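You operate a simulated robot arm through the tools that you are given. There is no shell and no other tool. Be economical: measure what you need, move in short steps, check, and stop when the job is done.

You run a simulated two-armed robot. Do the job below in one go: nothing can be reset, and whatever is moved stays where it is left.

## Task
Wipe up the spill on the top of the pump bench with the green towel and put it back.

Only the result counts: the job must be done as asked and must still hold three seconds after the hand-in. Knocking over, shifting, dropping, spilling or breaking anything else fails it. Flat cloth is picked up by pressing the open fingertips on it (5 to 10 N) and closing them slowly along it; thin cloth reads only 2 to 8 mm in the jaws.

## Robot
Two 7-joint arms with two-finger parallel grippers on one trunk, on a base that drives. Base frame: it is fixed to the floor where the robot stands at the start and does not move with it; the origin is under the middle of the robot, x ahead of it, y to its left, z up. Readings come in m, degrees, newtons and seconds.
The left shoulder is at the start at [0.07, 0.177, 1.142], the right one opposite. With the tool pointing down near the work surface each hand reaches from about 0.24 to 0.72 m from the robot's upright axis, wherever it stands, measured 20 degrees to its own side. Payload 3.43 kg a hand.
Tool frame (each hand has its own): the origin (TCP) lies between the finger pads and is the grasp point; the fingertips stand 0.03 m ahead of it; z points along the fingers, y is the line along which they close. Largest opening 0.094 m; finger width 0.028, thickness 0.01; the body of the gripper, 0.05 by 0.096 m, starts 0.055 m behind the TCP.
Orientation is that of the tool frame in the base frame, as a unit quaternion [w, x, y, z]. With the fingers straight down and closing along the base's y, the tool's x points along the base's -x, its y along +y and its z along -z.

## Interface
- The arms move only by the tool play_rows. It takes "left_deltas", "right_deltas" or both (then of equal length, played together; a hand with none holds still); each is a list of rows, each an object (a shift or turn left out is 0, a gripper value left out holds the last) with "travel": the shift along the tool's x, y, z in m, a list of three; "angular": the turn, a rotation vector about the tool's x, y, z in degrees, a list of three; "jaw": the closure in counts, from 0 (fully open) to 255 (shut). In form: [{"travel": [dx, dy, dz], "angular": [rx, ry, rz], "jaw": jaw}, ...]. A call has 1 to 20 rows; each row shifts and turns the commanded pose from where the row before left it, along the tool's axes as they then stand. Each row takes 0.2 s and may step no farther than 0.05 m and 8.6 degrees from the row before; otherwise, or with a gripper value out of range, the whole call is refused. A pose out of reach is approached as far as the arm can. The call stops where the force on the tool passes 40 N (or 10 N more than at its start, if that is more) or the arm is blocked; 0.2 s more then pass. The fingers move at their own pace (about 0.153 m/s each) and stop on an object; they squeeze with about 29 N. The grip force told is the motor's: it shows also when the fingers shut on nothing. Time passes only in rows, and 0.2 s behind the last, so rows that do not move let the fingers close. The reply holds the time, the measured pose of the TCP, the force on the tool along the base axes, the opening and the grip force, in the units named above and with some noise, with the torque about the TCP (base axes, N m) and any sound that the robot's microphone picked up, and new pictures: "pictures" is both (left out), scene, wrist or none (wrist: the cameras of the hands that moved).
- Cameras (640 x 400 px; columns grow to the right, rows downward): "scene" is now at [0.1286, -0.0322, 1.4575]; the picture's right is [-0.38, -0.92, -0.00], its down [-0.68, 0.28, -0.68] and it looks along [0.63, -0.26, -0.74] (base axes); focal length 272 px, centre (320, 200). "left" rides on the left gripper at [0.076, -0.014, -0.102] in its tool frame; the picture's right is [0.18, 0.98, 0.00], its down [-0.75, 0.14, -0.64] and it looks along [-0.63, 0.12, 0.77] (tool axes); focal length 243 px, centre (320, 200). "right" rides on the right gripper at [0.076, 0.014, -0.102] in its tool frame; the picture's right is [-0.18, 0.98, 0.00], its down [-0.75, -0.14, -0.64] and it looks along [-0.63, -0.12, 0.77] (tool axes); focal length 243 px, centre (320, 200). There is no depth. A picture from a camera that has moved, and an enlarged one, comes with that camera's place and axes in the base frame and with its lens. The place of the scene camera against the robot may be out by one fixed shift of up to 0.025 m in any direction.
- move_column(by): slides the trunk up (or, below 0, down) by that many m; the arms and the scene camera ride with it, the base frame stays. It gives what a move gives, with no picture.
- roll_base(legs): drives the robot by 1 to 6 legs, each [ahead, turn to the left] in m and degrees, along the robot's own axes; the way and the turn of a leg run together, so that a leg with both is an arc; at most 1.5 m and 180 degrees a leg. The arms and the cameras ride along, it lands a little off, and it stops where it bumps. It gives what a move gives, and a new picture of the scene camera.
- turn_head(pan, tilt): turns the head with the scene camera to pan (to the left, within 86 degrees either way) and tilt (down, from -29 to 69), counted from straight ahead of the robot. It gives what a move gives, and a new picture of the scene camera.
- inspect(camera, box): a new picture of the part [left, top, right, bottom] of that camera's present view, enlarged. No time passes.
- finish_job(): hands the job in; it is judged then, once.

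Go step by step. Nothing tells you exact positions but the pictures and the camera data: compare them with the known pose of the tool, close in by small moves and look again before you grip or let go. The budget is 120 turns and 260 pictures, counting those below and the enlarged ones. Unless the task says otherwise, let go and move clear before handing in, and close with one line.

The tools are called after "Call:" by a JSON object that holds its "name" and its "arguments". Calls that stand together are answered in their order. play_rows: Moves the arms, as the interface text tells. Its arguments: {"type":"object","properties":{"left_deltas":{"type":"array","items":{"type":"object","properties":{"travel":{"type":"array","items":{"type":"number"}},"angular":{"type":"array","items":{"type":"number"}},"jaw":{"type":"number"}}}},"right_deltas":{"type":"array","items":{"type":"object","properties":{"travel":{"type":"array","items":{"type":"number"}},"angular":{"type":"array","items":{"type":"number"}},"jaw":{"type":"number"}}}},"pictures":{"type":"string","enum":["both","scene","wrist","none"]}},"required":[]} The other tools are called the same way: move_column (by) slides the trunk up or down; roll_base (legs) drives the base; turn_head (pan, tilt) turns the head that bears the scene camera; inspect (camera, box) takes an enlarged picture of a part of a camera's view; finish_job () hands the job in.

At the start:

```text
time_s: 0.0
left_ee_pos: [0.5187, -0.0375, 1.0894]
left_tcp_rot: [0.0, 0.0, 1.0, 0.001]
left_force: [-0.3, 0.1, 0.1]
left_torque: [0.03, -0.02, 0.0]
left_gripper_width: 0.094
left_gripper_force: 0.1
right_ee_pos: [0.3277, -0.3786, 1.1204]
right_tcp_rot: [0.0, 0.0, 1.0, 0.0]
right_force: [-0.2, -0.2, 0.2]
right_torque: [-0.03, 0.02, 0.0]
right_gripper_width: 0.094
right_gripper_force: 0.0
trunk travel left (down, up): [-0.722, 0.118]
robot x, y, heading: [-0.003, 0.0004, 0.3]
head pan, tilt: [-22.6, 47.3]
```

scene: 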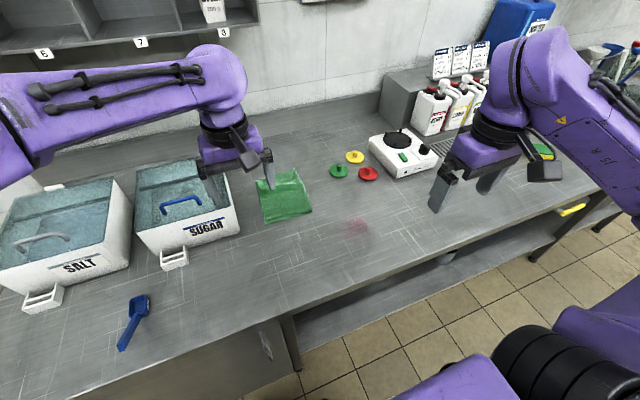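
right: 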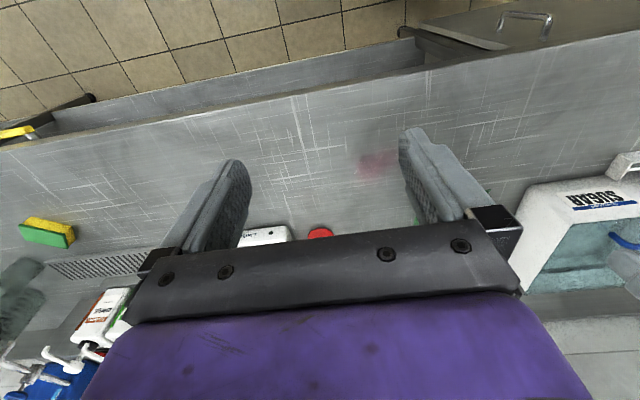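
left: 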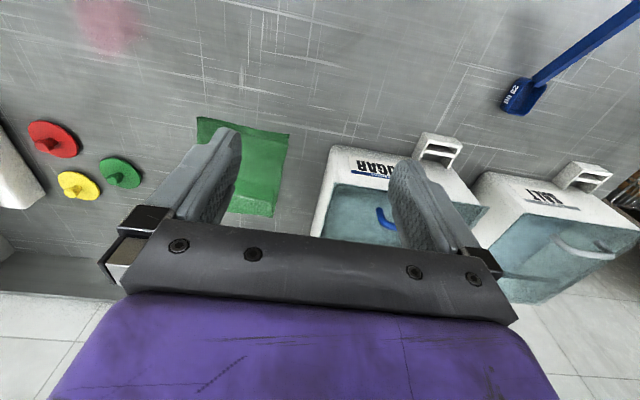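

The green towel lies at about (0.77, -0.16), and a pink smear is at about (0.57, -0.34). I'll look at both more closely and check for other spills nearby.

Call:
{"name": "inspect", "arguments": {"camera": "scene", "box": [240, 140, 440, 265]}}

Call:
{"name": "inspect", "arguments": {"camera": "left", "box": [20, 0, 340, 220]}}

Call:
{"name": "turn_head", "arguments": {"pan": -60, "tilt": 35}}

Call:
{"name": "turn_head", "arguments": {"pan": 40, "tilt": 40}}

```text
3.20 times, centred on (340, 202) of scene
camera zoom: at [0.1286, -0.0322, 1.4575], right [-0.38, -0.92, 0.0], down [-0.68, 0.28, -0.68], along [0.63, -0.26, -0.74], focal length 872 px, centre (256, 192)
```

zoom: 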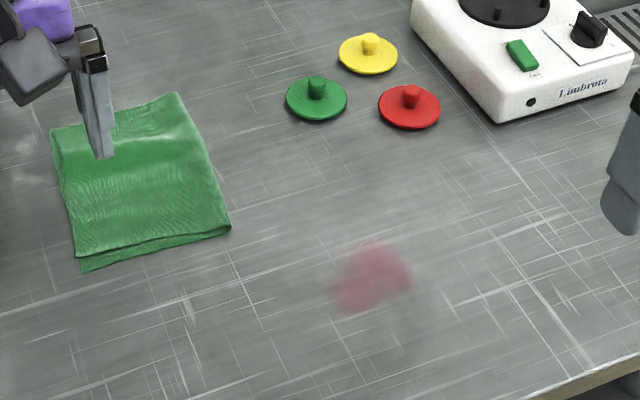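

```text
1.82 times, centred on (180, 110) of left
camera zoom: at [0.4429, -0.0512, 1.1916], right [-0.18, 0.98, 0.0], down [0.75, 0.14, 0.64], along [0.63, 0.12, -0.77], focal length 441 px, centre (574, 364)
```

zoom: 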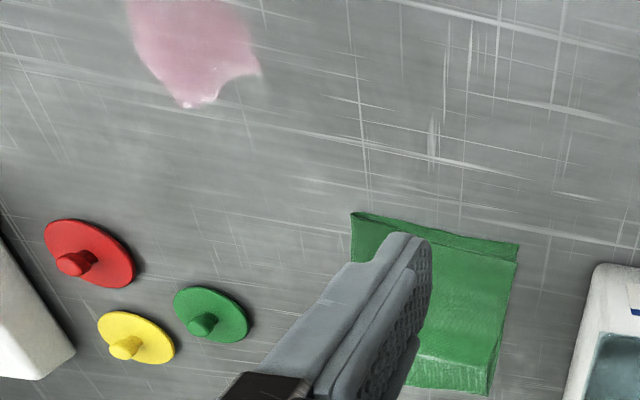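

```text
time_s: 1.0
left_ee_pos: [0.5183, -0.0379, 1.0899]
left_tcp_rot: [0.0, 0.0, 1.0, 0.0]
left_force: [-0.2, -0.2, 0.3]
left_torque: [0.0, -0.02, 0.02]
left_gripper_width: 0.094
left_gripper_force: 0.1
right_ee_pos: [0.3278, -0.3779, 1.1203]
right_tcp_rot: [0.0, 0.001, 1.0, 0.001]
right_force: [0.9, 0.3, 0.4]
right_torque: [-0.04, 0.0, -0.01]
right_gripper_width: 0.094
right_gripper_force: 0.1
trunk travel left (down, up): [-0.722, 0.118]
robot x, y, heading: [-0.0004, 0.0019, -0.1]
head pan, tilt: [-60.0, 35.0]
camera scene: at [0.0994, -0.0779, 1.4756], right [-0.87, -0.5, 0.0], down [-0.29, 0.5, -0.82], along [0.41, -0.71, -0.57], focal length 272 px, centre (320, 200)
```

scene: 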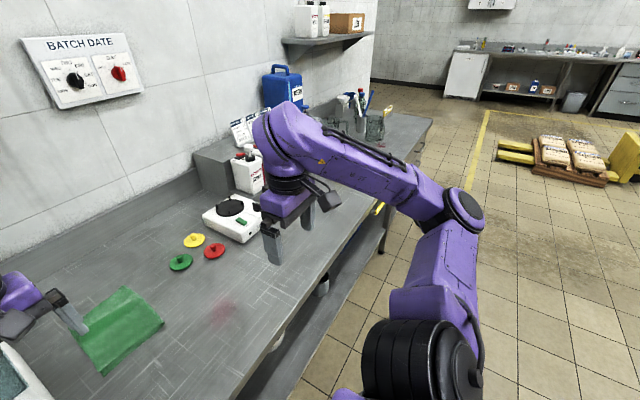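

```text
time_s: 2.8
left_ee_pos: [0.5177, -0.0376, 1.09]
left_tcp_rot: [0.0, -0.001, 1.0, 0.0]
left_force: [-0.3, -0.8, -0.1]
left_torque: [0.0, -0.01, -0.02]
left_gripper_width: 0.094
left_gripper_force: 0.1
right_ee_pos: [0.3274, -0.3766, 1.1205]
right_tcp_rot: [0.001, 0.0, 1.0, 0.0]
right_force: [0.3, -0.7, 1.2]
right_torque: [-0.02, 0.01, -0.02]
right_gripper_width: 0.0938
right_gripper_force: 0.0
trunk travel left (down, up): [-0.722, 0.118]
robot x, y, heading: [-0.0018, -0.0009, -0.1]
head pan, tilt: [40.0, 40.0]
camera scene: at [0.1205, 0.0529, 1.4681], right [0.64, -0.77, 0.0], down [-0.49, -0.41, -0.77], along [0.59, 0.49, -0.64], focal length 272 px, centre (320, 200)
```

scene: 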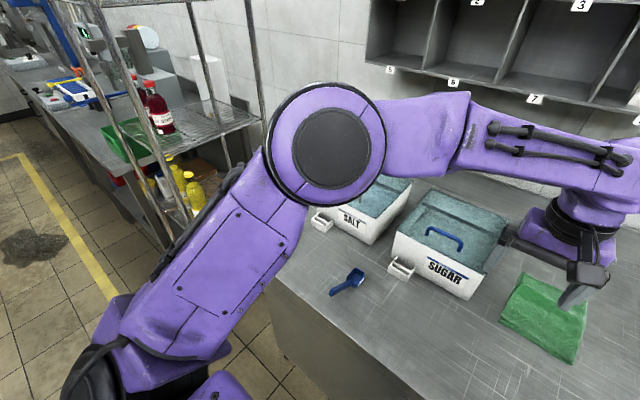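

One spill shows on this bench, and a dark patch lies on the floor. I'll check the other bench and the bottles here to be sure which one is the "pump bench".

Call:
{"name": "inspect", "arguments": {"camera": "scene", "box": [0, 0, 260, 163]}}

Call:
{"name": "turn_head", "arguments": {"pan": -45, "tilt": 30}}

Call:
{"name": "inspect", "arguments": {"camera": "scene", "box": [260, 80, 560, 268]}}

Call:
{"name": "turn_head", "arguments": {"pan": 0, "tilt": 10}}

Call:
{"name": "turn_head", "arguments": {"pan": 80, "tilt": 15}}

```text
2.45 times, centred on (130, 82) of scene
camera zoom: at [0.1205, 0.0529, 1.4681], right [0.64, -0.77, 0.0], down [-0.49, -0.41, -0.77], along [0.59, 0.49, -0.64], focal length 668 px, centre (786, 491)
```

zoom: 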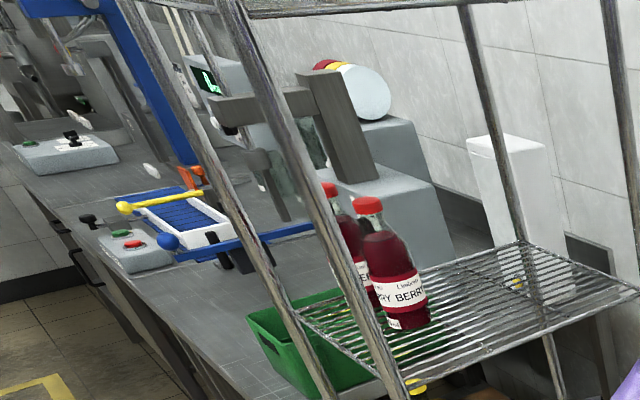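

```text
time_s: 4.4
left_ee_pos: [0.518, -0.0378, 1.0893]
left_tcp_rot: [0.0, 0.0, 1.0, 0.0]
left_force: [-0.4, -0.5, -0.2]
left_torque: [-0.01, 0.02, 0.01]
left_gripper_width: 0.0938
left_gripper_force: 0.0
right_ee_pos: [0.3279, -0.3783, 1.1212]
right_tcp_rot: [0.0, 0.0, 1.0, 0.0]
right_force: [-1.0, -0.3, -0.7]
right_torque: [-0.02, -0.04, -0.01]
right_gripper_width: 0.0938
right_gripper_force: 0.0
trunk travel left (down, up): [-0.722, 0.118]
robot x, y, heading: [0.0024, -0.0028, -0.0]
head pan, tilt: [-45.0, 30.0]
camera scene: at [0.1193, -0.0656, 1.4834], right [-0.71, -0.71, 0.0], down [-0.35, 0.35, -0.87], along [0.61, -0.61, -0.5], focal length 272 px, centre (320, 200)
```

scene: 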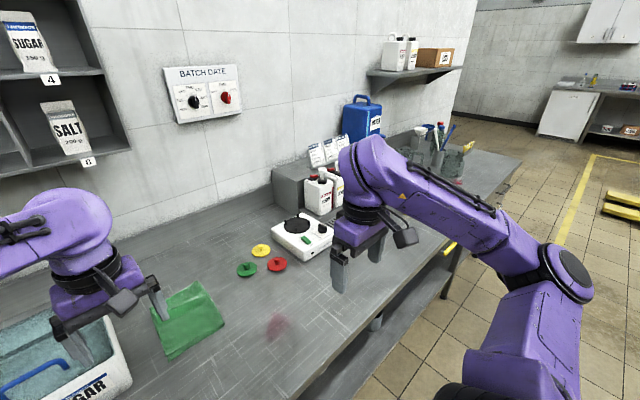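

```text
2.13 times, centred on (410, 174) of scene
camera zoom: at [0.1193, -0.0656, 1.4834], right [-0.71, -0.71, 0.0], down [-0.35, 0.35, -0.87], along [0.61, -0.61, -0.5], focal length 580 px, centre (128, 255)
```

zoom: 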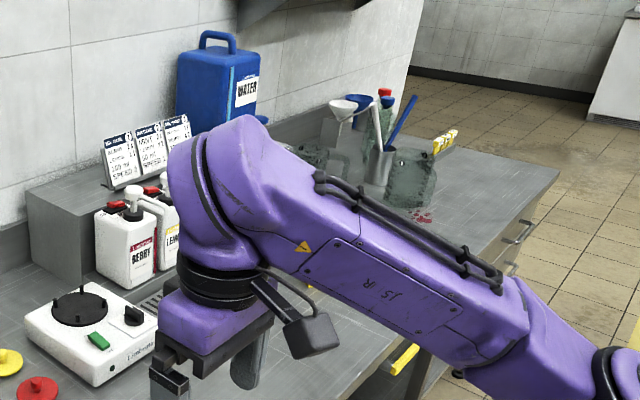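

```text
time_s: 5.5
left_ee_pos: [0.5185, -0.037, 1.0884]
left_tcp_rot: [-0.001, -0.001, 1.0, 0.0]
left_force: [0.9, -0.3, -0.8]
left_torque: [0.02, 0.03, -0.02]
left_gripper_width: 0.094
left_gripper_force: 0.0
right_ee_pos: [0.3283, -0.3766, 1.1206]
right_tcp_rot: [0.0, 0.001, 1.0, 0.0]
right_force: [-0.2, 0.9, -0.6]
right_torque: [0.0, 0.03, 0.01]
right_gripper_width: 0.094
right_gripper_force: 0.0
trunk travel left (down, up): [-0.722, 0.118]
robot x, y, heading: [0.0024, -0.0033, -0.0]
head pan, tilt: [0.0, 10.0]
camera scene: at [0.1483, -0.0019, 1.5157], right [0.0, -1.0, 0.0], down [-0.17, 0.0, -0.98], along [0.98, 0.0, -0.17], focal length 272 px, centre (320, 200)
```

scene: 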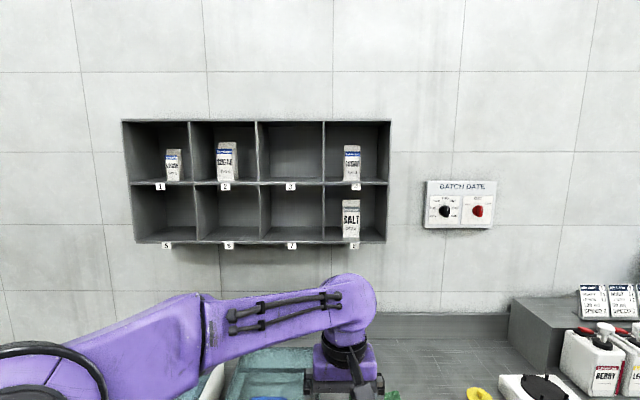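

```text
time_s: 7.0
left_ee_pos: [0.5172, -0.0379, 1.0903]
left_tcp_rot: [0.0, 0.0, 1.0, 0.0]
left_force: [-0.1, 0.8, -0.5]
left_torque: [-0.01, 0.0, 0.0]
left_gripper_width: 0.0935
left_gripper_force: 0.0
right_ee_pos: [0.3275, -0.3772, 1.1218]
right_tcp_rot: [0.0, 0.0, 1.0, -0.001]
right_force: [0.1, 0.5, 0.3]
right_torque: [-0.01, 0.01, 0.01]
right_gripper_width: 0.094
right_gripper_force: 0.2
trunk travel left (down, up): [-0.722, 0.118]
robot x, y, heading: [0.0001, 0.0007, 0.0]
head pan, tilt: [80.0, 15.0]
camera scene: at [0.0716, 0.0903, 1.5077], right [0.98, -0.17, 0.0], down [-0.05, -0.25, -0.97], along [0.17, 0.95, -0.26], focal length 272 px, centre (320, 200)
```

scene: 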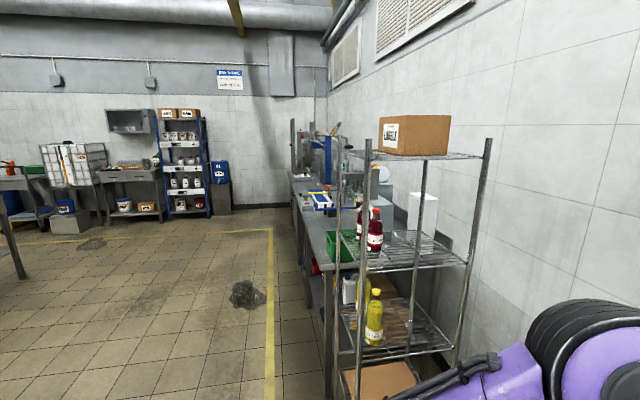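

This bench carries the pump jugs, but there is also a red mark near the beakers at its right end. I'll look at that more closely.

Call:
{"name": "turn_head", "arguments": {"pan": -52, "tilt": 25}}

Call:
{"name": "inspect", "arguments": {"camera": "scene", "box": [300, 90, 500, 215]}}

```text
time_s: 9.2
left_ee_pos: [0.5175, -0.0374, 1.0888]
left_tcp_rot: [0.0, 0.0, 1.0, 0.0]
left_force: [0.4, 0.1, -0.3]
left_torque: [0.02, 0.0, -0.01]
left_gripper_width: 0.094
left_gripper_force: 0.1
right_ee_pos: [0.3269, -0.3772, 1.1204]
right_tcp_rot: [0.0, -0.001, 1.0, -0.001]
right_force: [-0.5, -0.3, -0.1]
right_torque: [0.02, -0.01, 0.0]
right_gripper_width: 0.094
right_gripper_force: 0.1
trunk travel left (down, up): [-0.722, 0.118]
robot x, y, heading: [-0.0008, -0.0021, -0.2]
head pan, tilt: [-52.0, 25.0]
camera scene: at [0.1121, -0.0743, 1.4914], right [-0.79, -0.62, 0.0], down [-0.26, 0.33, -0.91], along [0.56, -0.71, -0.42], focal length 272 px, centre (320, 200)
```

scene: 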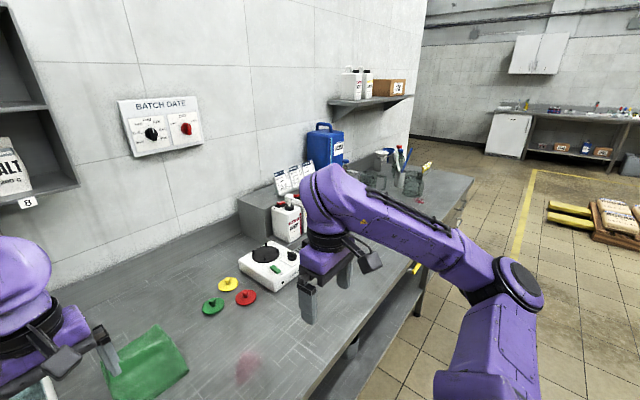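

```text
3.20 times, centred on (400, 152) of scene
camera zoom: at [0.1121, -0.0743, 1.4914], right [-0.79, -0.62, 0.0], down [-0.26, 0.33, -0.91], along [0.56, -0.71, -0.42], focal length 872 px, centre (64, 352)
```

zoom: 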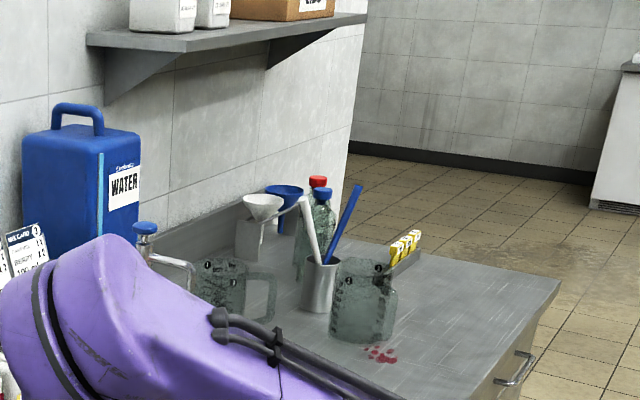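

The bench also has a few red drops far right at about y = -1.67, next to the mixing jugs. I'll move the right hand over the pink puddle so the scene camera can see along the bench, which also gives me a close wrist view.

Call:
{"name": "play_rows", "arguments": {"right_deltas": [{"travel": [-0.04, 0, 0.03]}, {"travel": [-0.04, 0, 0.03]}, {"travel": [0, 0, 0.03]}, {"travel": [0, 0, 0.03]}], "pictures": "both"}}

Call:
{"name": "inspect", "arguments": {"camera": "scene", "box": [200, 110, 500, 400]}}

Call:
{"name": "turn_head", "arguments": {"pan": -5, "tilt": 68}}

```text
time_s: 10.2
left_ee_pos: [0.5184, -0.0378, 1.0898]
left_tcp_rot: [0.0, 0.0, 1.0, 0.0]
left_force: [0.4, -1.2, -0.1]
left_torque: [-0.01, 0.0, -0.03]
left_gripper_width: 0.0939
left_gripper_force: 0.1
right_ee_pos: [0.408, -0.3776, 1.0015]
right_tcp_rot: [0.0, 0.0, 1.0, 0.0]
right_force: [0.5, 0.0, -0.5]
right_torque: [0.01, 0.02, 0.04]
right_gripper_width: 0.094
right_gripper_force: 0.1
trunk travel left (down, up): [-0.722, 0.118]
robot x, y, heading: [0.0018, 0.0011, 0.1]
head pan, tilt: [-52.0, 25.0]
camera scene: at [0.1127, -0.0748, 1.4913], right [-0.79, -0.62, 0.0], down [-0.26, 0.33, -0.91], along [0.56, -0.71, -0.42], focal length 272 px, centre (320, 200)
camera right: at [0.3312, -0.3627, 1.104], right [0.18, 0.98, 0.0], down [0.75, -0.14, 0.64], along [0.63, -0.12, -0.77], focal length 243 px, centre (320, 200)
```

scene: 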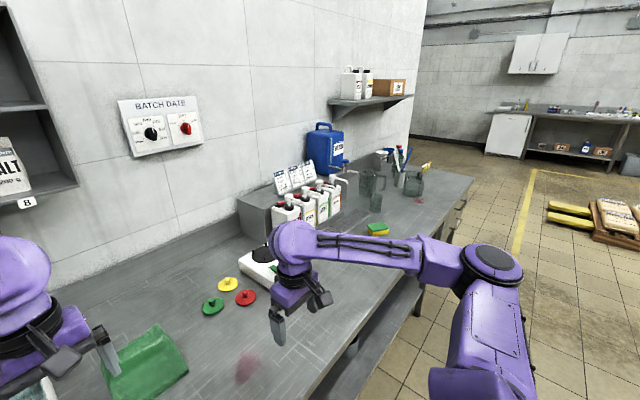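
right: 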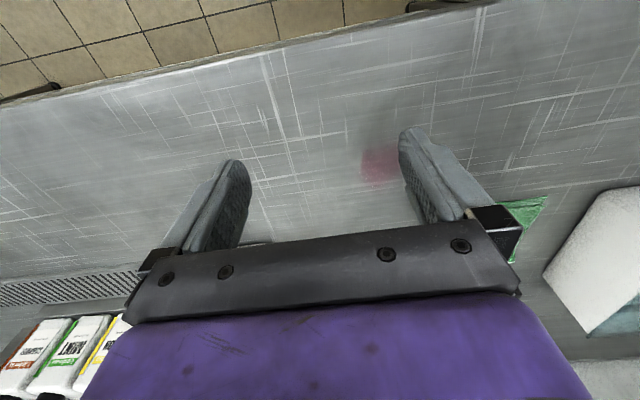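

```text
1.38 times, centred on (350, 255) of scene
camera zoom: at [0.1127, -0.0748, 1.4913], right [-0.79, -0.62, 0.0], down [-0.26, 0.33, -0.91], along [0.56, -0.71, -0.42], focal length 376 px, centre (279, 124)
```

zoom: 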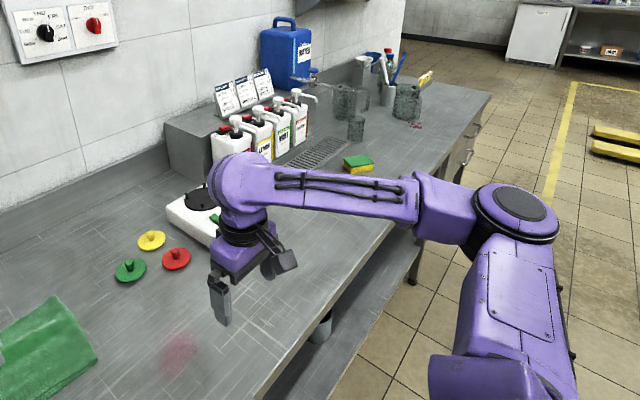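

```text
time_s: 11.3
left_ee_pos: [0.5184, -0.0375, 1.0896]
left_tcp_rot: [-0.001, 0.001, 1.0, 0.0]
left_force: [-0.2, 0.7, 0.7]
left_torque: [0.0, -0.01, 0.03]
left_gripper_width: 0.0939
left_gripper_force: 0.0
right_ee_pos: [0.4073, -0.3758, 1.0024]
right_tcp_rot: [0.0, 0.0, 1.0, 0.0]
right_force: [0.1, 0.3, -0.8]
right_torque: [0.01, 0.01, 0.0]
right_gripper_width: 0.0941
right_gripper_force: 0.1
trunk travel left (down, up): [-0.722, 0.118]
robot x, y, heading: [-0.0006, -0.0014, -0.1]
head pan, tilt: [-5.0, 68.0]
camera scene: at [0.1122, -0.0068, 1.4327], right [-0.09, -1.0, 0.0], down [-0.92, 0.08, -0.38], along [0.37, -0.03, -0.93], focal length 272 px, centre (320, 200)
```

scene: 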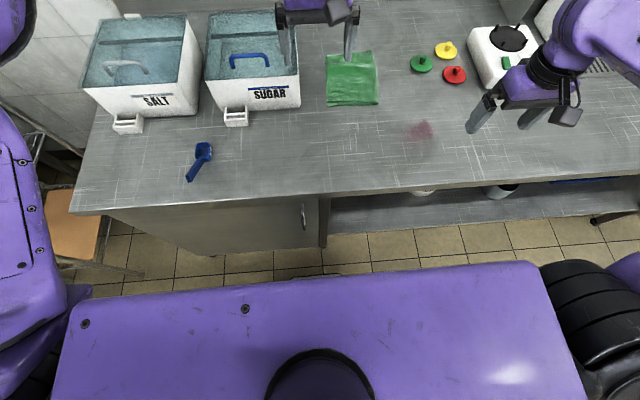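

It is one continuous bench with the pump jugs on it, and the pink puddle beside the towel at about (0.57, -0.34) is the spill. The towel spans x 0.68–0.90 and y -0.08 to -0.24. I'll move the left hand aside, then roll ahead a little for reach.

Call:
{"name": "play_rows", "arguments": {"left_deltas": [{"travel": [0.02, 0.04, -0.01]}, {"travel": [0.02, 0.04, -0.01]}, {"travel": [0.02, 0.04, 0]}, {"travel": [0.02, 0.04, 0]}, {"travel": [0.02, 0.04, 0]}, {"travel": [0, 0.04, 0]}], "pictures": "none"}}

Call:
{"name": "roll_base", "arguments": {"legs": [[0.075, 0]]}}

```text
time_s: 12.7
left_ee_pos: [0.4155, 0.2019, 1.1088]
left_tcp_rot: [0.0, 0.001, 1.0, -0.002]
left_force: [0.8, 1.1, 0.6]
left_torque: [-0.04, -0.01, -0.02]
left_gripper_width: 0.094
left_gripper_force: 0.0
right_ee_pos: [0.4068, -0.3749, 1.0039]
right_tcp_rot: [0.0, -0.001, 1.0, -0.001]
right_force: [0.2, -0.5, 0.0]
right_torque: [-0.03, 0.0, -0.04]
right_gripper_width: 0.0941
right_gripper_force: 0.0
trunk travel left (down, up): [-0.722, 0.118]
robot x, y, heading: [0.0027, 0.0024, -0.1]
head pan, tilt: [-5.0, 68.0]
```

```text
time_s: 13.8
left_ee_pos: [0.4897, 0.1993, 1.1097]
left_tcp_rot: [0.001, 0.001, 1.0, -0.001]
left_force: [-0.1, 0.2, -0.1]
left_torque: [0.02, 0.02, -0.03]
left_gripper_width: 0.0938
left_gripper_force: 0.1
right_ee_pos: [0.4807, -0.3771, 1.0028]
right_tcp_rot: [0.001, 0.0, 1.0, -0.001]
right_force: [0.3, -0.3, -0.2]
right_torque: [-0.02, 0.02, 0.03]
right_gripper_width: 0.094
right_gripper_force: 0.1
trunk travel left (down, up): [-0.722, 0.118]
robot x, y, heading: [0.0755, -0.0029, 0.4]
head pan, tilt: [-5.0, 68.0]
camera scene: at [0.1854, -0.0059, 1.4329], right [-0.09, -1.0, 0.0], down [-0.92, 0.08, -0.38], along [0.37, -0.03, -0.93], focal length 272 px, centre (320, 200)
```

scene: 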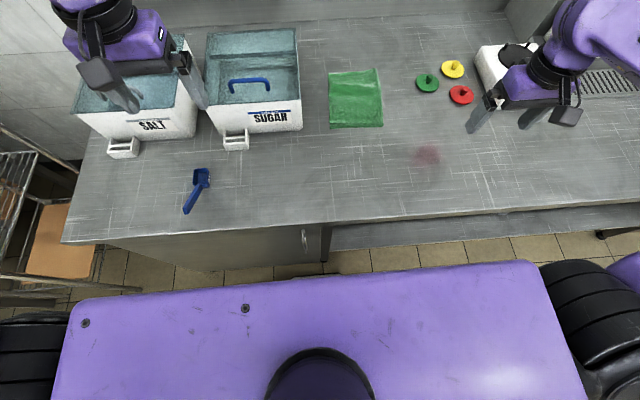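

The towel centre is at about (0.77, -0.16). I'll bring the right hand above it and look again.

Call:
{"name": "play_rows", "arguments": {"right_deltas": [{"travel": [-0.034, 0.031, 0.007]}, {"travel": [-0.034, 0.031, 0.007]}, {"travel": [-0.034, 0.031, 0.007]}, {"travel": [-0.034, 0.031, 0.007]}, {"travel": [-0.034, 0.031, 0.007]}, {"travel": [-0.034, 0.031, 0.007]}, {"travel": [-0.034, 0.031, 0.007]}]}}

```text
time_s: 15.4
left_ee_pos: [0.4919, 0.2017, 1.1088]
left_tcp_rot: [0.0, 0.001, 1.0, -0.001]
left_force: [-0.1, -0.3, -0.1]
left_torque: [0.0, 0.01, 0.04]
left_gripper_width: 0.094
left_gripper_force: 0.1
right_ee_pos: [0.7218, -0.1537, 0.9502]
right_tcp_rot: [-0.001, 0.0, 1.0, -0.001]
right_force: [0.5, 0.4, 0.0]
right_torque: [0.01, 0.0, -0.01]
right_gripper_width: 0.094
right_gripper_force: 0.0
trunk travel left (down, up): [-0.722, 0.118]
robot x, y, heading: [0.073, 0.0022, -0.0]
head pan, tilt: [-5.0, 68.0]
camera scene: at [0.1888, -0.0043, 1.4326], right [-0.09, -1.0, 0.0], down [-0.92, 0.08, -0.37], along [0.37, -0.03, -0.93], focal length 272 px, centre (320, 200)
camera right: at [0.6454, -0.1393, 1.0527], right [0.18, 0.98, 0.0], down [0.75, -0.14, 0.64], along [0.63, -0.12, -0.77], focal length 243 px, centre (320, 200)
```

scene: 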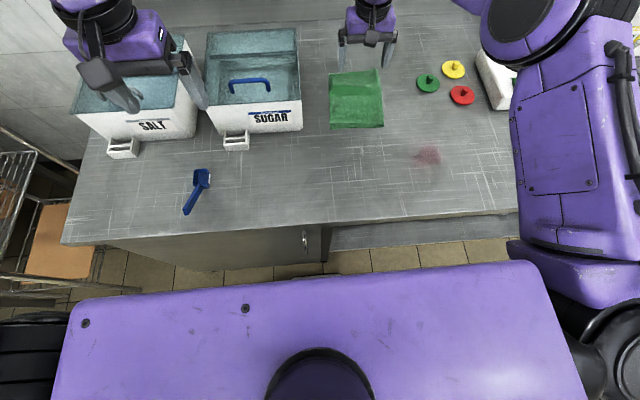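
right: 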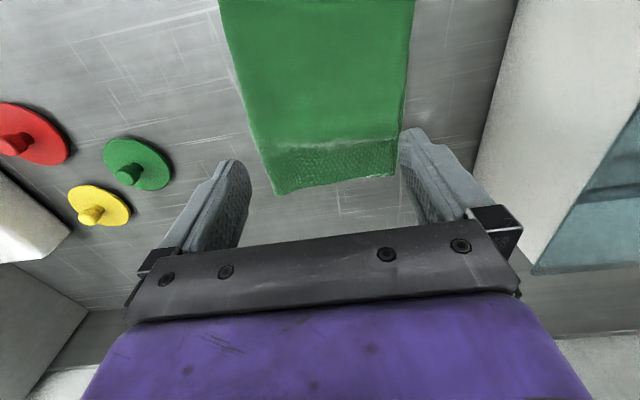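

The wrist view puts the towel centre near (0.76, -0.157), with what looks like a fold. I'll zoom in to see how it's folded before gripping.

Call:
{"name": "inspect", "arguments": {"camera": "right", "box": [200, 0, 440, 200]}}

Call:
{"name": "inspect", "arguments": {"camera": "scene", "box": [310, 55, 410, 140]}}

```text
2.00 times, centred on (320, 100) of right
camera zoom: at [0.6454, -0.1393, 1.0527], right [0.18, 0.98, 0.0], down [0.75, -0.14, 0.64], along [0.63, -0.12, -0.77], focal length 485 px, centre (320, 400)
```

zoom: 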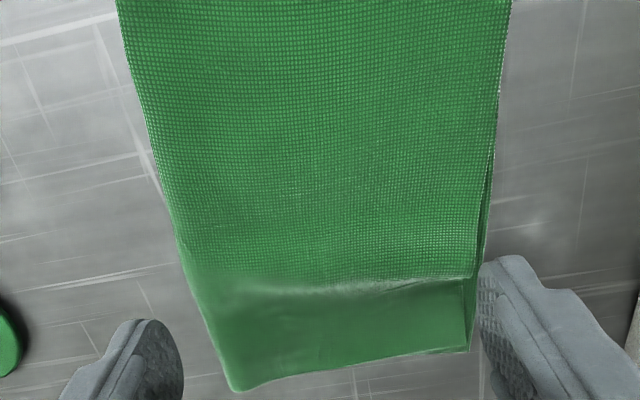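

```text
4.71 times, centred on (360, 98) of scene
camera zoom: at [0.1888, -0.0043, 1.4326], right [-0.09, -1.0, 0.0], down [-0.92, 0.08, -0.37], along [0.37, -0.03, -0.93], focal length 1282 px, centre (132, 682)
```

zoom: 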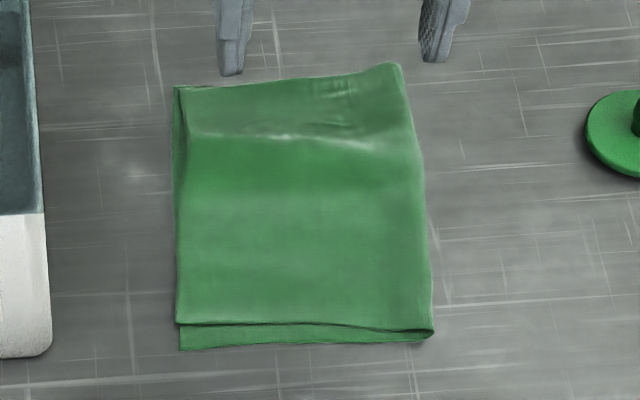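

The towel is folded in half with the fold at the far edge and the open edge towards me. I'll go down over its middle with the jaws partly open and stop just above it.

Call:
{"name": "play_rows", "arguments": {"right_deltas": [{"travel": [-0.013, -0.002, 0.03], "jaw": 60}, {"travel": [-0.01, 0, 0.035]}, {"travel": [0, 0, 0.03]}, {"travel": [0, 0, 0.02]}, {"travel": [0, 0, 0.01]}]}}

```text
time_s: 16.4
left_ee_pos: [0.4883, 0.1997, 1.1097]
left_tcp_rot: [0.002, 0.001, 1.0, -0.001]
left_force: [-0.4, -0.5, -0.3]
left_torque: [0.0, -0.01, 0.02]
left_gripper_width: 0.0938
left_gripper_force: 0.1
right_ee_pos: [0.7482, -0.1598, 0.8519]
right_tcp_rot: [0.011, 0.001, 1.0, 0.0]
right_force: [-2.6, 0.6, 19.8]
right_torque: [-0.1, 0.29, -0.02]
right_gripper_width: 0.0717
right_gripper_force: 0.1
trunk travel left (down, up): [-0.722, 0.118]
robot x, y, heading: [0.0759, -0.0016, 0.2]
head pan, tilt: [-5.0, 68.0]
stopped in row 5 (right hand): the force on the tool passed its limit (the readings are from after the stop); the commanded pose is now the measured one
camera scene: at [0.1844, -0.0054, 1.433], right [-0.09, -1.0, 0.0], down [-0.92, 0.08, -0.38], along [0.37, -0.03, -0.93], focal length 272 px, centre (320, 200)
camera right: at [0.6686, -0.1449, 0.9529], right [0.19, 0.98, 0.0], down [0.74, -0.14, 0.66], along [0.65, -0.12, -0.75], focal length 243 px, centre (320, 200)
```

scene: 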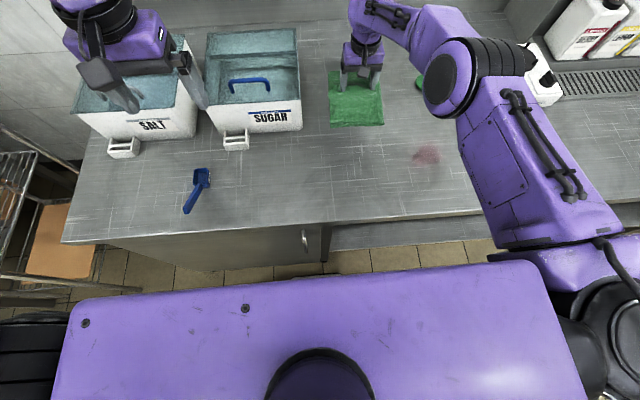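
right: 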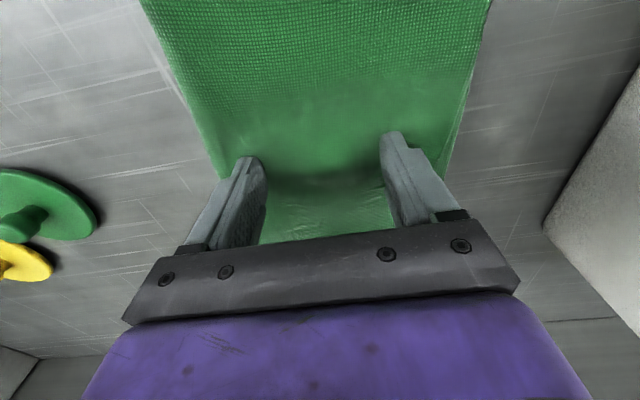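

The hand met the towel with the fingertips at about z = 0.82, higher than I expected. I'll ease off to a light press and check the force.

Call:
{"name": "play_rows", "arguments": {"right_deltas": [{"travel": [0, 0, -0.003]}, {"travel": [0, 0, 0]}], "pictures": "none"}}

Call:
{"name": "inspect", "arguments": {"camera": "right", "box": [160, 40, 480, 260]}}

Call:
{"name": "inspect", "arguments": {"camera": "scene", "box": [300, 20, 440, 140]}}

```text
time_s: 17.0
left_ee_pos: [0.4898, 0.2006, 1.1095]
left_tcp_rot: [0.001, 0.001, 1.0, -0.001]
left_force: [0.1, -0.5, -1.4]
left_torque: [0.01, 0.02, -0.01]
left_gripper_width: 0.094
left_gripper_force: 0.1
right_ee_pos: [0.7471, -0.161, 0.8519]
right_tcp_rot: [0.008, 0.001, 1.0, 0.0]
right_force: [1.3, 0.3, 10.8]
right_torque: [-0.01, 0.05, -0.01]
right_gripper_width: 0.0719
right_gripper_force: 0.0
trunk travel left (down, up): [-0.722, 0.118]
robot x, y, heading: [0.0721, 0.0026, -0.2]
head pan, tilt: [-5.0, 68.0]
```

```text
1.82 times, centred on (320, 150) of right
camera zoom: at [0.6679, -0.1456, 0.9533], right [0.19, 0.98, 0.0], down [0.74, -0.14, 0.66], along [0.64, -0.12, -0.76], focal length 441 px, centre (320, 291)
```

zoom: 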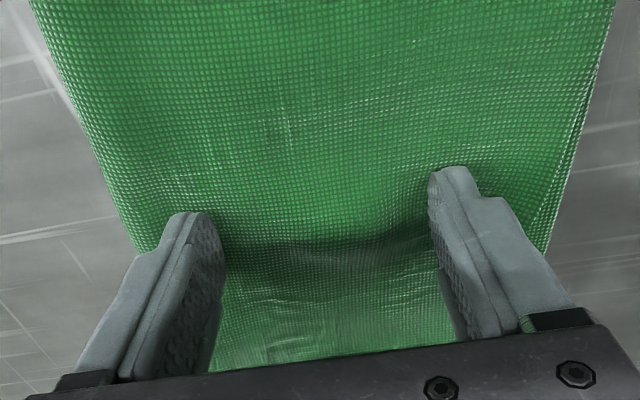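

```text
3.33 times, centred on (370, 80) of scene
camera zoom: at [0.1853, -0.0056, 1.4328], right [-0.09, -1.0, 0.0], down [-0.92, 0.08, -0.38], along [0.37, -0.03, -0.93], focal length 908 px, centre (153, 600)
```

zoom: 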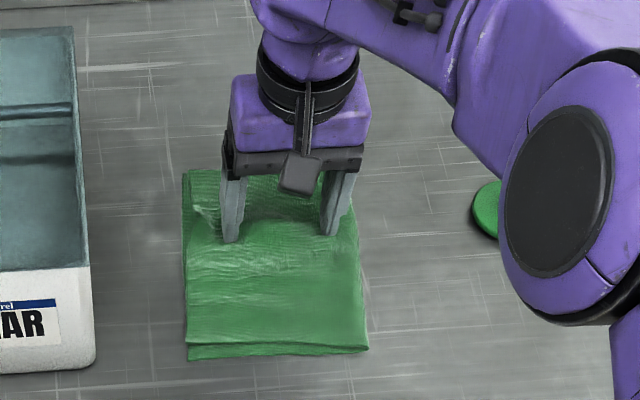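

The tips are on the cloth with about 10 N, so the real surface is near z = 0.82. I'll close the jaws slowly along the cloth.

Call:
{"name": "play_rows", "arguments": {"right_deltas": [{"jaw": 78}, {"jaw": 96}, {"jaw": 114}, {"jaw": 132}, {"jaw": 150}, {"jaw": 168}, {"jaw": 186}, {"jaw": 204}, {"jaw": 222}, {"jaw": 240}, {"jaw": 255}, {}, {}]}}

```text
time_s: 19.8
left_ee_pos: [0.489, 0.1996, 1.11]
left_tcp_rot: [0.001, 0.001, 1.0, -0.001]
left_force: [0.2, -0.2, -0.5]
left_torque: [0.0, -0.03, 0.03]
left_gripper_width: 0.0939
left_gripper_force: 0.1
right_ee_pos: [0.7458, -0.1606, 0.8523]
right_tcp_rot: [0.009, 0.002, 1.0, 0.001]
right_force: [-0.4, 1.3, 11.9]
right_torque: [0.03, 0.01, 0.0]
right_gripper_width: 0.0068
right_gripper_force: 28.8
trunk travel left (down, up): [-0.722, 0.118]
robot x, y, heading: [0.0765, 0.0011, 0.1]
head pan, tilt: [-5.0, 68.0]
camera scene: at [0.1847, -0.0058, 1.4329], right [-0.09, -1.0, 0.0], down [-0.92, 0.08, -0.38], along [0.37, -0.03, -0.93], focal length 272 px, centre (320, 200)
camera right: at [0.6673, -0.1458, 0.9534], right [0.19, 0.98, 0.0], down [0.74, -0.14, 0.65], along [0.64, -0.12, -0.76], focal length 243 px, centre (320, 200)
```

scene: 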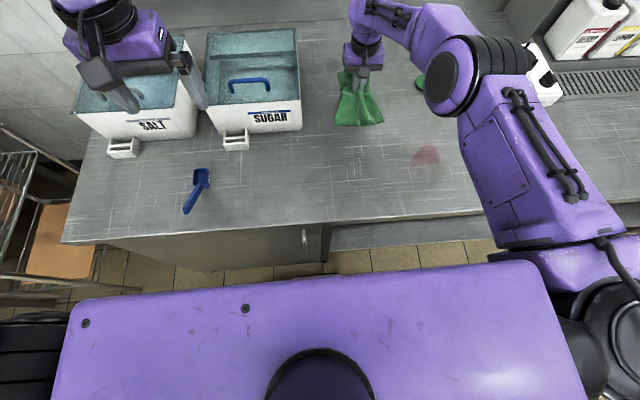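
right: 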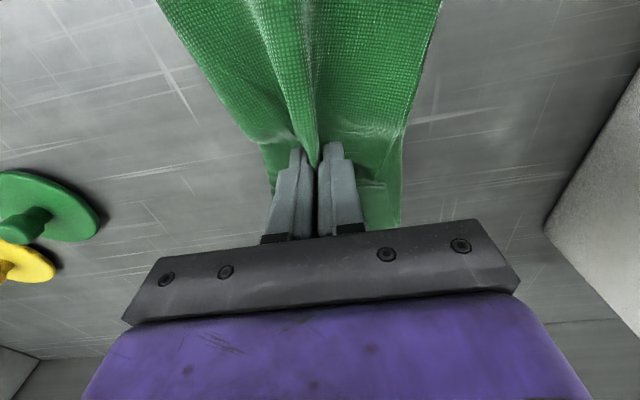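

The jaws hold cloth, reading 6.8 mm. I'll lift a little to see how much came up.

Call:
{"name": "play_rows", "arguments": {"right_deltas": [{"travel": [0, 0, -0.015]}, {"travel": [0, 0, -0.025]}, {"travel": [0, 0, -0.03]}, {"travel": [0, 0, -0.03]}, {}]}}

Call:
{"name": "inspect", "arguments": {"camera": "scene", "box": [300, 20, 440, 140]}}

```text
time_s: 21.0
left_ee_pos: [0.4915, 0.2004, 1.108]
left_tcp_rot: [0.0, 0.001, 1.0, 0.0]
left_force: [-1.0, -0.7, 0.7]
left_torque: [0.0, -0.02, -0.01]
left_gripper_width: 0.0941
left_gripper_force: 0.1
right_ee_pos: [0.7451, -0.1622, 0.9522]
right_tcp_rot: [0.007, 0.0, 1.0, 0.001]
right_force: [0.1, 0.0, -0.3]
right_torque: [0.01, -0.02, 0.0]
right_gripper_width: 0.0065
right_gripper_force: 28.9
trunk travel left (down, up): [-0.722, 0.118]
robot x, y, heading: [0.0765, 0.002, 0.0]
head pan, tilt: [-5.0, 68.0]
camera scene: at [0.1873, -0.0064, 1.4327], right [-0.09, -1.0, 0.0], down [-0.92, 0.08, -0.37], along [0.37, -0.03, -0.93], focal length 272 px, centre (320, 200)
camera right: at [0.6674, -0.147, 1.053], right [0.19, 0.98, 0.0], down [0.74, -0.14, 0.65], along [0.64, -0.12, -0.76], focal length 243 px, centre (320, 200)
```

scene: 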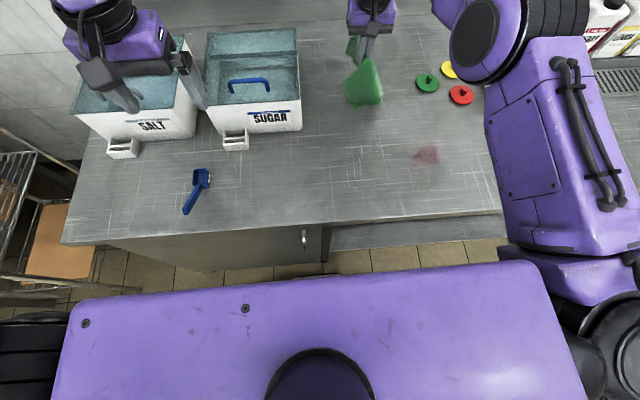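
right: 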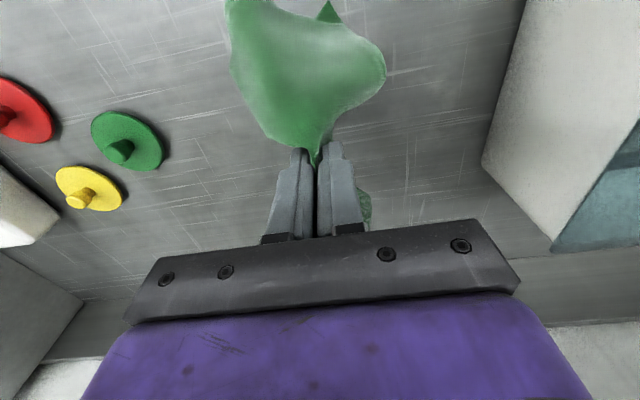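

```text
3.33 times, centred on (370, 80) of scene
camera zoom: at [0.1873, -0.0064, 1.4327], right [-0.09, -1.0, 0.0], down [-0.92, 0.08, -0.37], along [0.37, -0.03, -0.93], focal length 908 px, centre (153, 600)
```

zoom: 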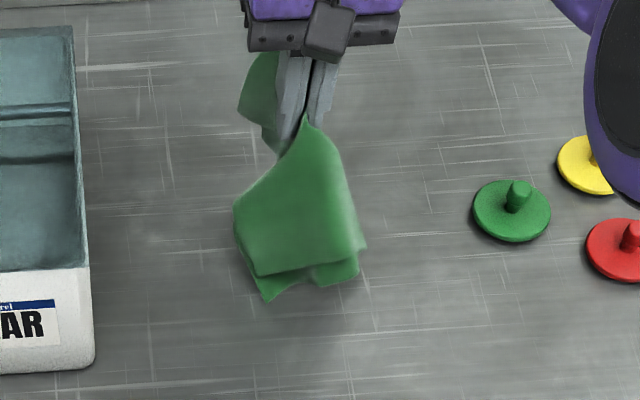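

The whole folded towel came up as one bunch. Using z = 0.817 for the surface, the spill comes out near (0.522, -0.312), so I'll carry the towel above it.

Call:
{"name": "play_rows", "arguments": {"right_deltas": [{"travel": [0.037, -0.025, 0]}, {"travel": [0.037, -0.025, 0]}, {"travel": [0.037, -0.025, 0]}, {"travel": [0.037, -0.025, 0]}, {"travel": [0.037, -0.025, 0]}, {"travel": [0.037, -0.025, 0]}, {}]}}

```text
time_s: 22.6
left_ee_pos: [0.4914, 0.2, 1.1092]
left_tcp_rot: [-0.001, 0.001, 1.0, -0.001]
left_force: [0.3, -0.2, 0.3]
left_torque: [-0.02, 0.04, -0.05]
left_gripper_width: 0.0941
left_gripper_force: 0.1
right_ee_pos: [0.5261, -0.3142, 0.9455]
right_tcp_rot: [0.007, 0.0, 1.0, 0.0]
right_force: [0.0, 1.1, -0.5]
right_torque: [0.0, -0.01, 0.01]
right_gripper_width: 0.0065
right_gripper_force: 29.4
trunk travel left (down, up): [-0.722, 0.118]
robot x, y, heading: [0.0768, 0.0002, 0.1]
head pan, tilt: [-5.0, 68.0]
camera scene: at [0.1878, -0.0061, 1.4326], right [-0.09, -1.0, 0.0], down [-0.92, 0.08, -0.37], along [0.37, -0.03, -0.93], focal length 272 px, centre (320, 200)
camera right: at [0.4476, -0.2996, 1.0468], right [0.19, 0.98, 0.0], down [0.74, -0.14, 0.65], along [0.64, -0.12, -0.76], focal length 243 px, centre (320, 200)
```

scene: 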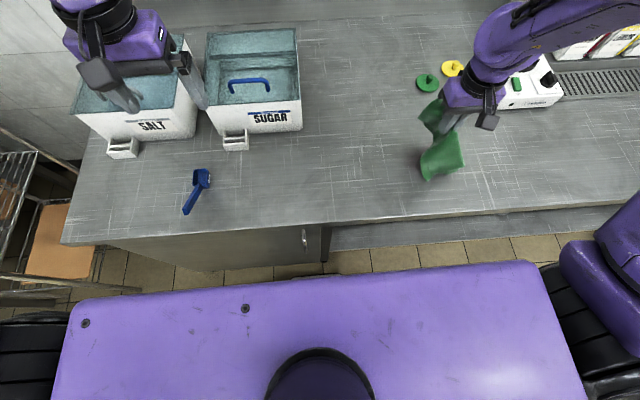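
right: 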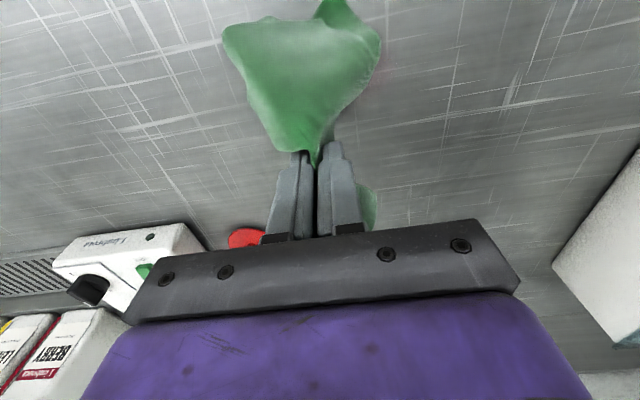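

The towel hangs over the spill now. I'll lower it until it presses lightly on the surface.

Call:
{"name": "play_rows", "arguments": {"right_deltas": [{"travel": [0, 0, 0.03]}, {"travel": [0, 0, 0.03]}, {"travel": [0, 0, 0.02]}, {"travel": [0, 0, 0.005]}, {"travel": [0, 0, 0.004]}, {}], "pictures": "wrist"}}

```text
time_s: 24.0
left_ee_pos: [0.4914, 0.1998, 1.1085]
left_tcp_rot: [0.001, 0.001, 1.0, 0.0]
left_force: [0.0, 0.3, 0.4]
left_torque: [-0.04, -0.03, -0.02]
left_gripper_width: 0.094
left_gripper_force: 0.1
right_ee_pos: [0.5263, -0.3114, 0.8586]
right_tcp_rot: [0.008, 0.001, 1.0, 0.001]
right_force: [0.7, 0.1, 1.4]
right_torque: [-0.05, 0.0, -0.01]
right_gripper_width: 0.0065
right_gripper_force: 29.6
trunk travel left (down, up): [-0.722, 0.118]
robot x, y, heading: [0.0765, 0.0025, -0.2]
head pan, tilt: [-5.0, 68.0]
camera right: at [0.4479, -0.2963, 0.9598], right [0.19, 0.98, 0.0], down [0.74, -0.14, 0.65], along [0.64, -0.12, -0.76], focal length 243 px, centre (320, 200)
```

right: 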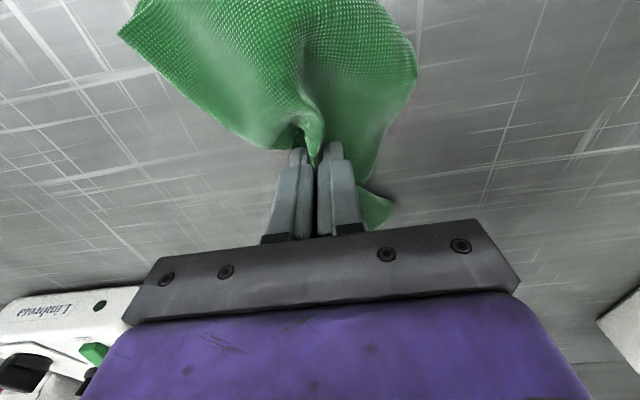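

The cloth is just touching, at about 1 N. I'll press a bit more.

Call:
{"name": "play_rows", "arguments": {"right_deltas": [{"travel": [0, 0, 0.003]}, {"travel": [0, 0, 0.003]}, {"travel": [0, 0, 0.002]}, {}], "pictures": "none"}}

```text
time_s: 25.0
left_ee_pos: [0.4886, 0.2006, 1.1098]
left_tcp_rot: [0.002, 0.002, 1.0, -0.001]
left_force: [0.2, 0.0, -0.4]
left_torque: [-0.03, -0.02, 0.01]
left_gripper_width: 0.094
left_gripper_force: 0.1
right_ee_pos: [0.5259, -0.3114, 0.854]
right_tcp_rot: [0.013, 0.001, 1.0, -0.001]
right_force: [-3.5, -2.8, 26.2]
right_torque: [-0.22, 0.28, -0.03]
right_gripper_width: 0.0066
right_gripper_force: 28.7
trunk travel left (down, up): [-0.722, 0.118]
robot x, y, heading: [0.0755, 0.0003, -0.2]
head pan, tilt: [-5.0, 68.0]
stopped in row 4 (right hand): the force on the tool passed its limit (the readings are from after the stop); the commanded pose is now the measured one
```

It is in firm contact at z = 0.854. I'll back off a hair and wipe in a raster over the spill.

Call:
{"name": "play_rows", "arguments": {"right_deltas": [{"travel": [0, 0, -0.001]}, {"travel": [-0.015, 0.017, 0]}, {"travel": [-0.015, 0.017, 0]}, {"travel": [-0.015, 0.016, 0]}, {"travel": [0, -0.025, 0]}, {"travel": [0, -0.025, 0]}, {"travel": [0, -0.025, 0]}, {"travel": [0, -0.025, 0]}, {"travel": [0.03, 0, 0]}, {"travel": [0, 0.025, 0]}, {"travel": [0, 0.025, 0]}, {"travel": [0, 0.025, 0]}, {"travel": [0, 0.025, 0]}, {"travel": [0.03, 0, 0]}, {"travel": [0, -0.025, 0]}, {"travel": [0, -0.025, 0]}, {"travel": [0, -0.025, 0]}, {"travel": [0, -0.025, 0]}]}}

```text
time_s: 28.8
left_ee_pos: [0.4883, 0.2003, 1.1095]
left_tcp_rot: [0.001, 0.001, 1.0, -0.001]
left_force: [-0.5, 0.6, -1.3]
left_torque: [-0.02, -0.03, 0.02]
left_gripper_width: 0.094
left_gripper_force: 0.2
right_ee_pos: [0.5098, -0.3609, 0.8537]
right_tcp_rot: [0.01, 0.0, 1.0, -0.001]
right_force: [0.3, 5.2, 21.9]
right_torque: [0.11, 0.18, -0.04]
right_gripper_width: 0.0064
right_gripper_force: 29.0
trunk travel left (down, up): [-0.722, 0.118]
robot x, y, heading: [0.072, -0.0043, 0.1]
head pan, tilt: [-5.0, 68.0]
camera scene: at [0.184, -0.0041, 1.433], right [-0.09, -1.0, 0.0], down [-0.92, 0.08, -0.38], along [0.38, -0.03, -0.93], focal length 272 px, centre (320, 200)
camera right: at [0.4312, -0.3454, 0.9547], right [0.19, 0.98, 0.0], down [0.74, -0.14, 0.66], along [0.65, -0.12, -0.75], focal length 243 px, centre (320, 200)
```

scene: 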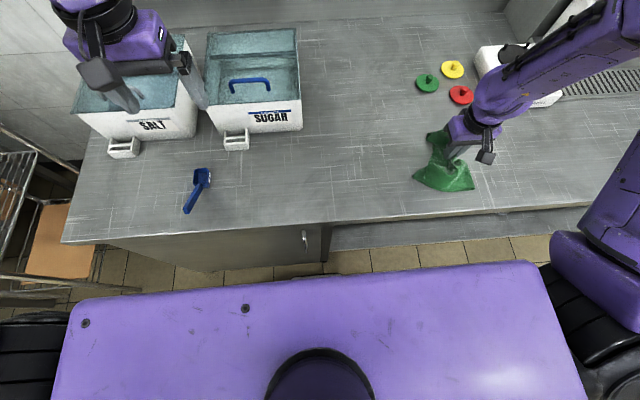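
right: 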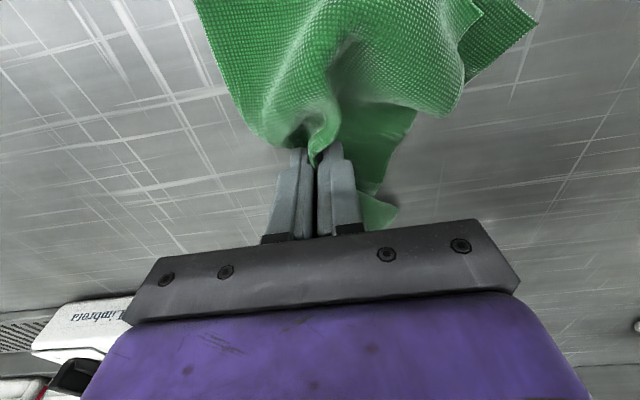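

The wiping is going well. I'll do two more strips on the near side, then lift and check.

Call:
{"name": "play_rows", "arguments": {"right_deltas": [{"travel": [0.025, 0, -0.001]}, {"travel": [0, 0.025, 0]}, {"travel": [0, 0.025, 0]}, {"travel": [0, 0.025, 0]}, {"travel": [0, 0.025, 0]}, {"travel": [-0.012, 0, 0]}, {"travel": [0, -0.025, 0]}, {"travel": [0, -0.025, 0]}, {"travel": [0, 0, -0.03]}, {"travel": [-0.03, 0.03, -0.03]}, {"travel": [-0.035, 0.035, -0.01]}, {"travel": [-0.035, 0.035, 0]}, {"travel": [-0.035, 0.035, 0]}, {}]}}

Call:
{"name": "inspect", "arguments": {"camera": "scene", "box": [350, 90, 510, 220]}}

```text
refused: row 10 steps farther than a row can; nothing moved
```

```text
3.08 times, centred on (430, 155) of scene
camera zoom: at [0.184, -0.0041, 1.433], right [-0.09, -1.0, 0.0], down [-0.92, 0.08, -0.38], along [0.38, -0.03, -0.93], focal length 838 px, centre (-18, 338)
```

zoom: 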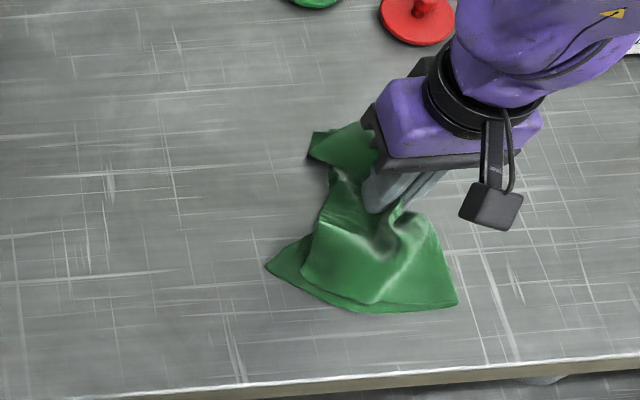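

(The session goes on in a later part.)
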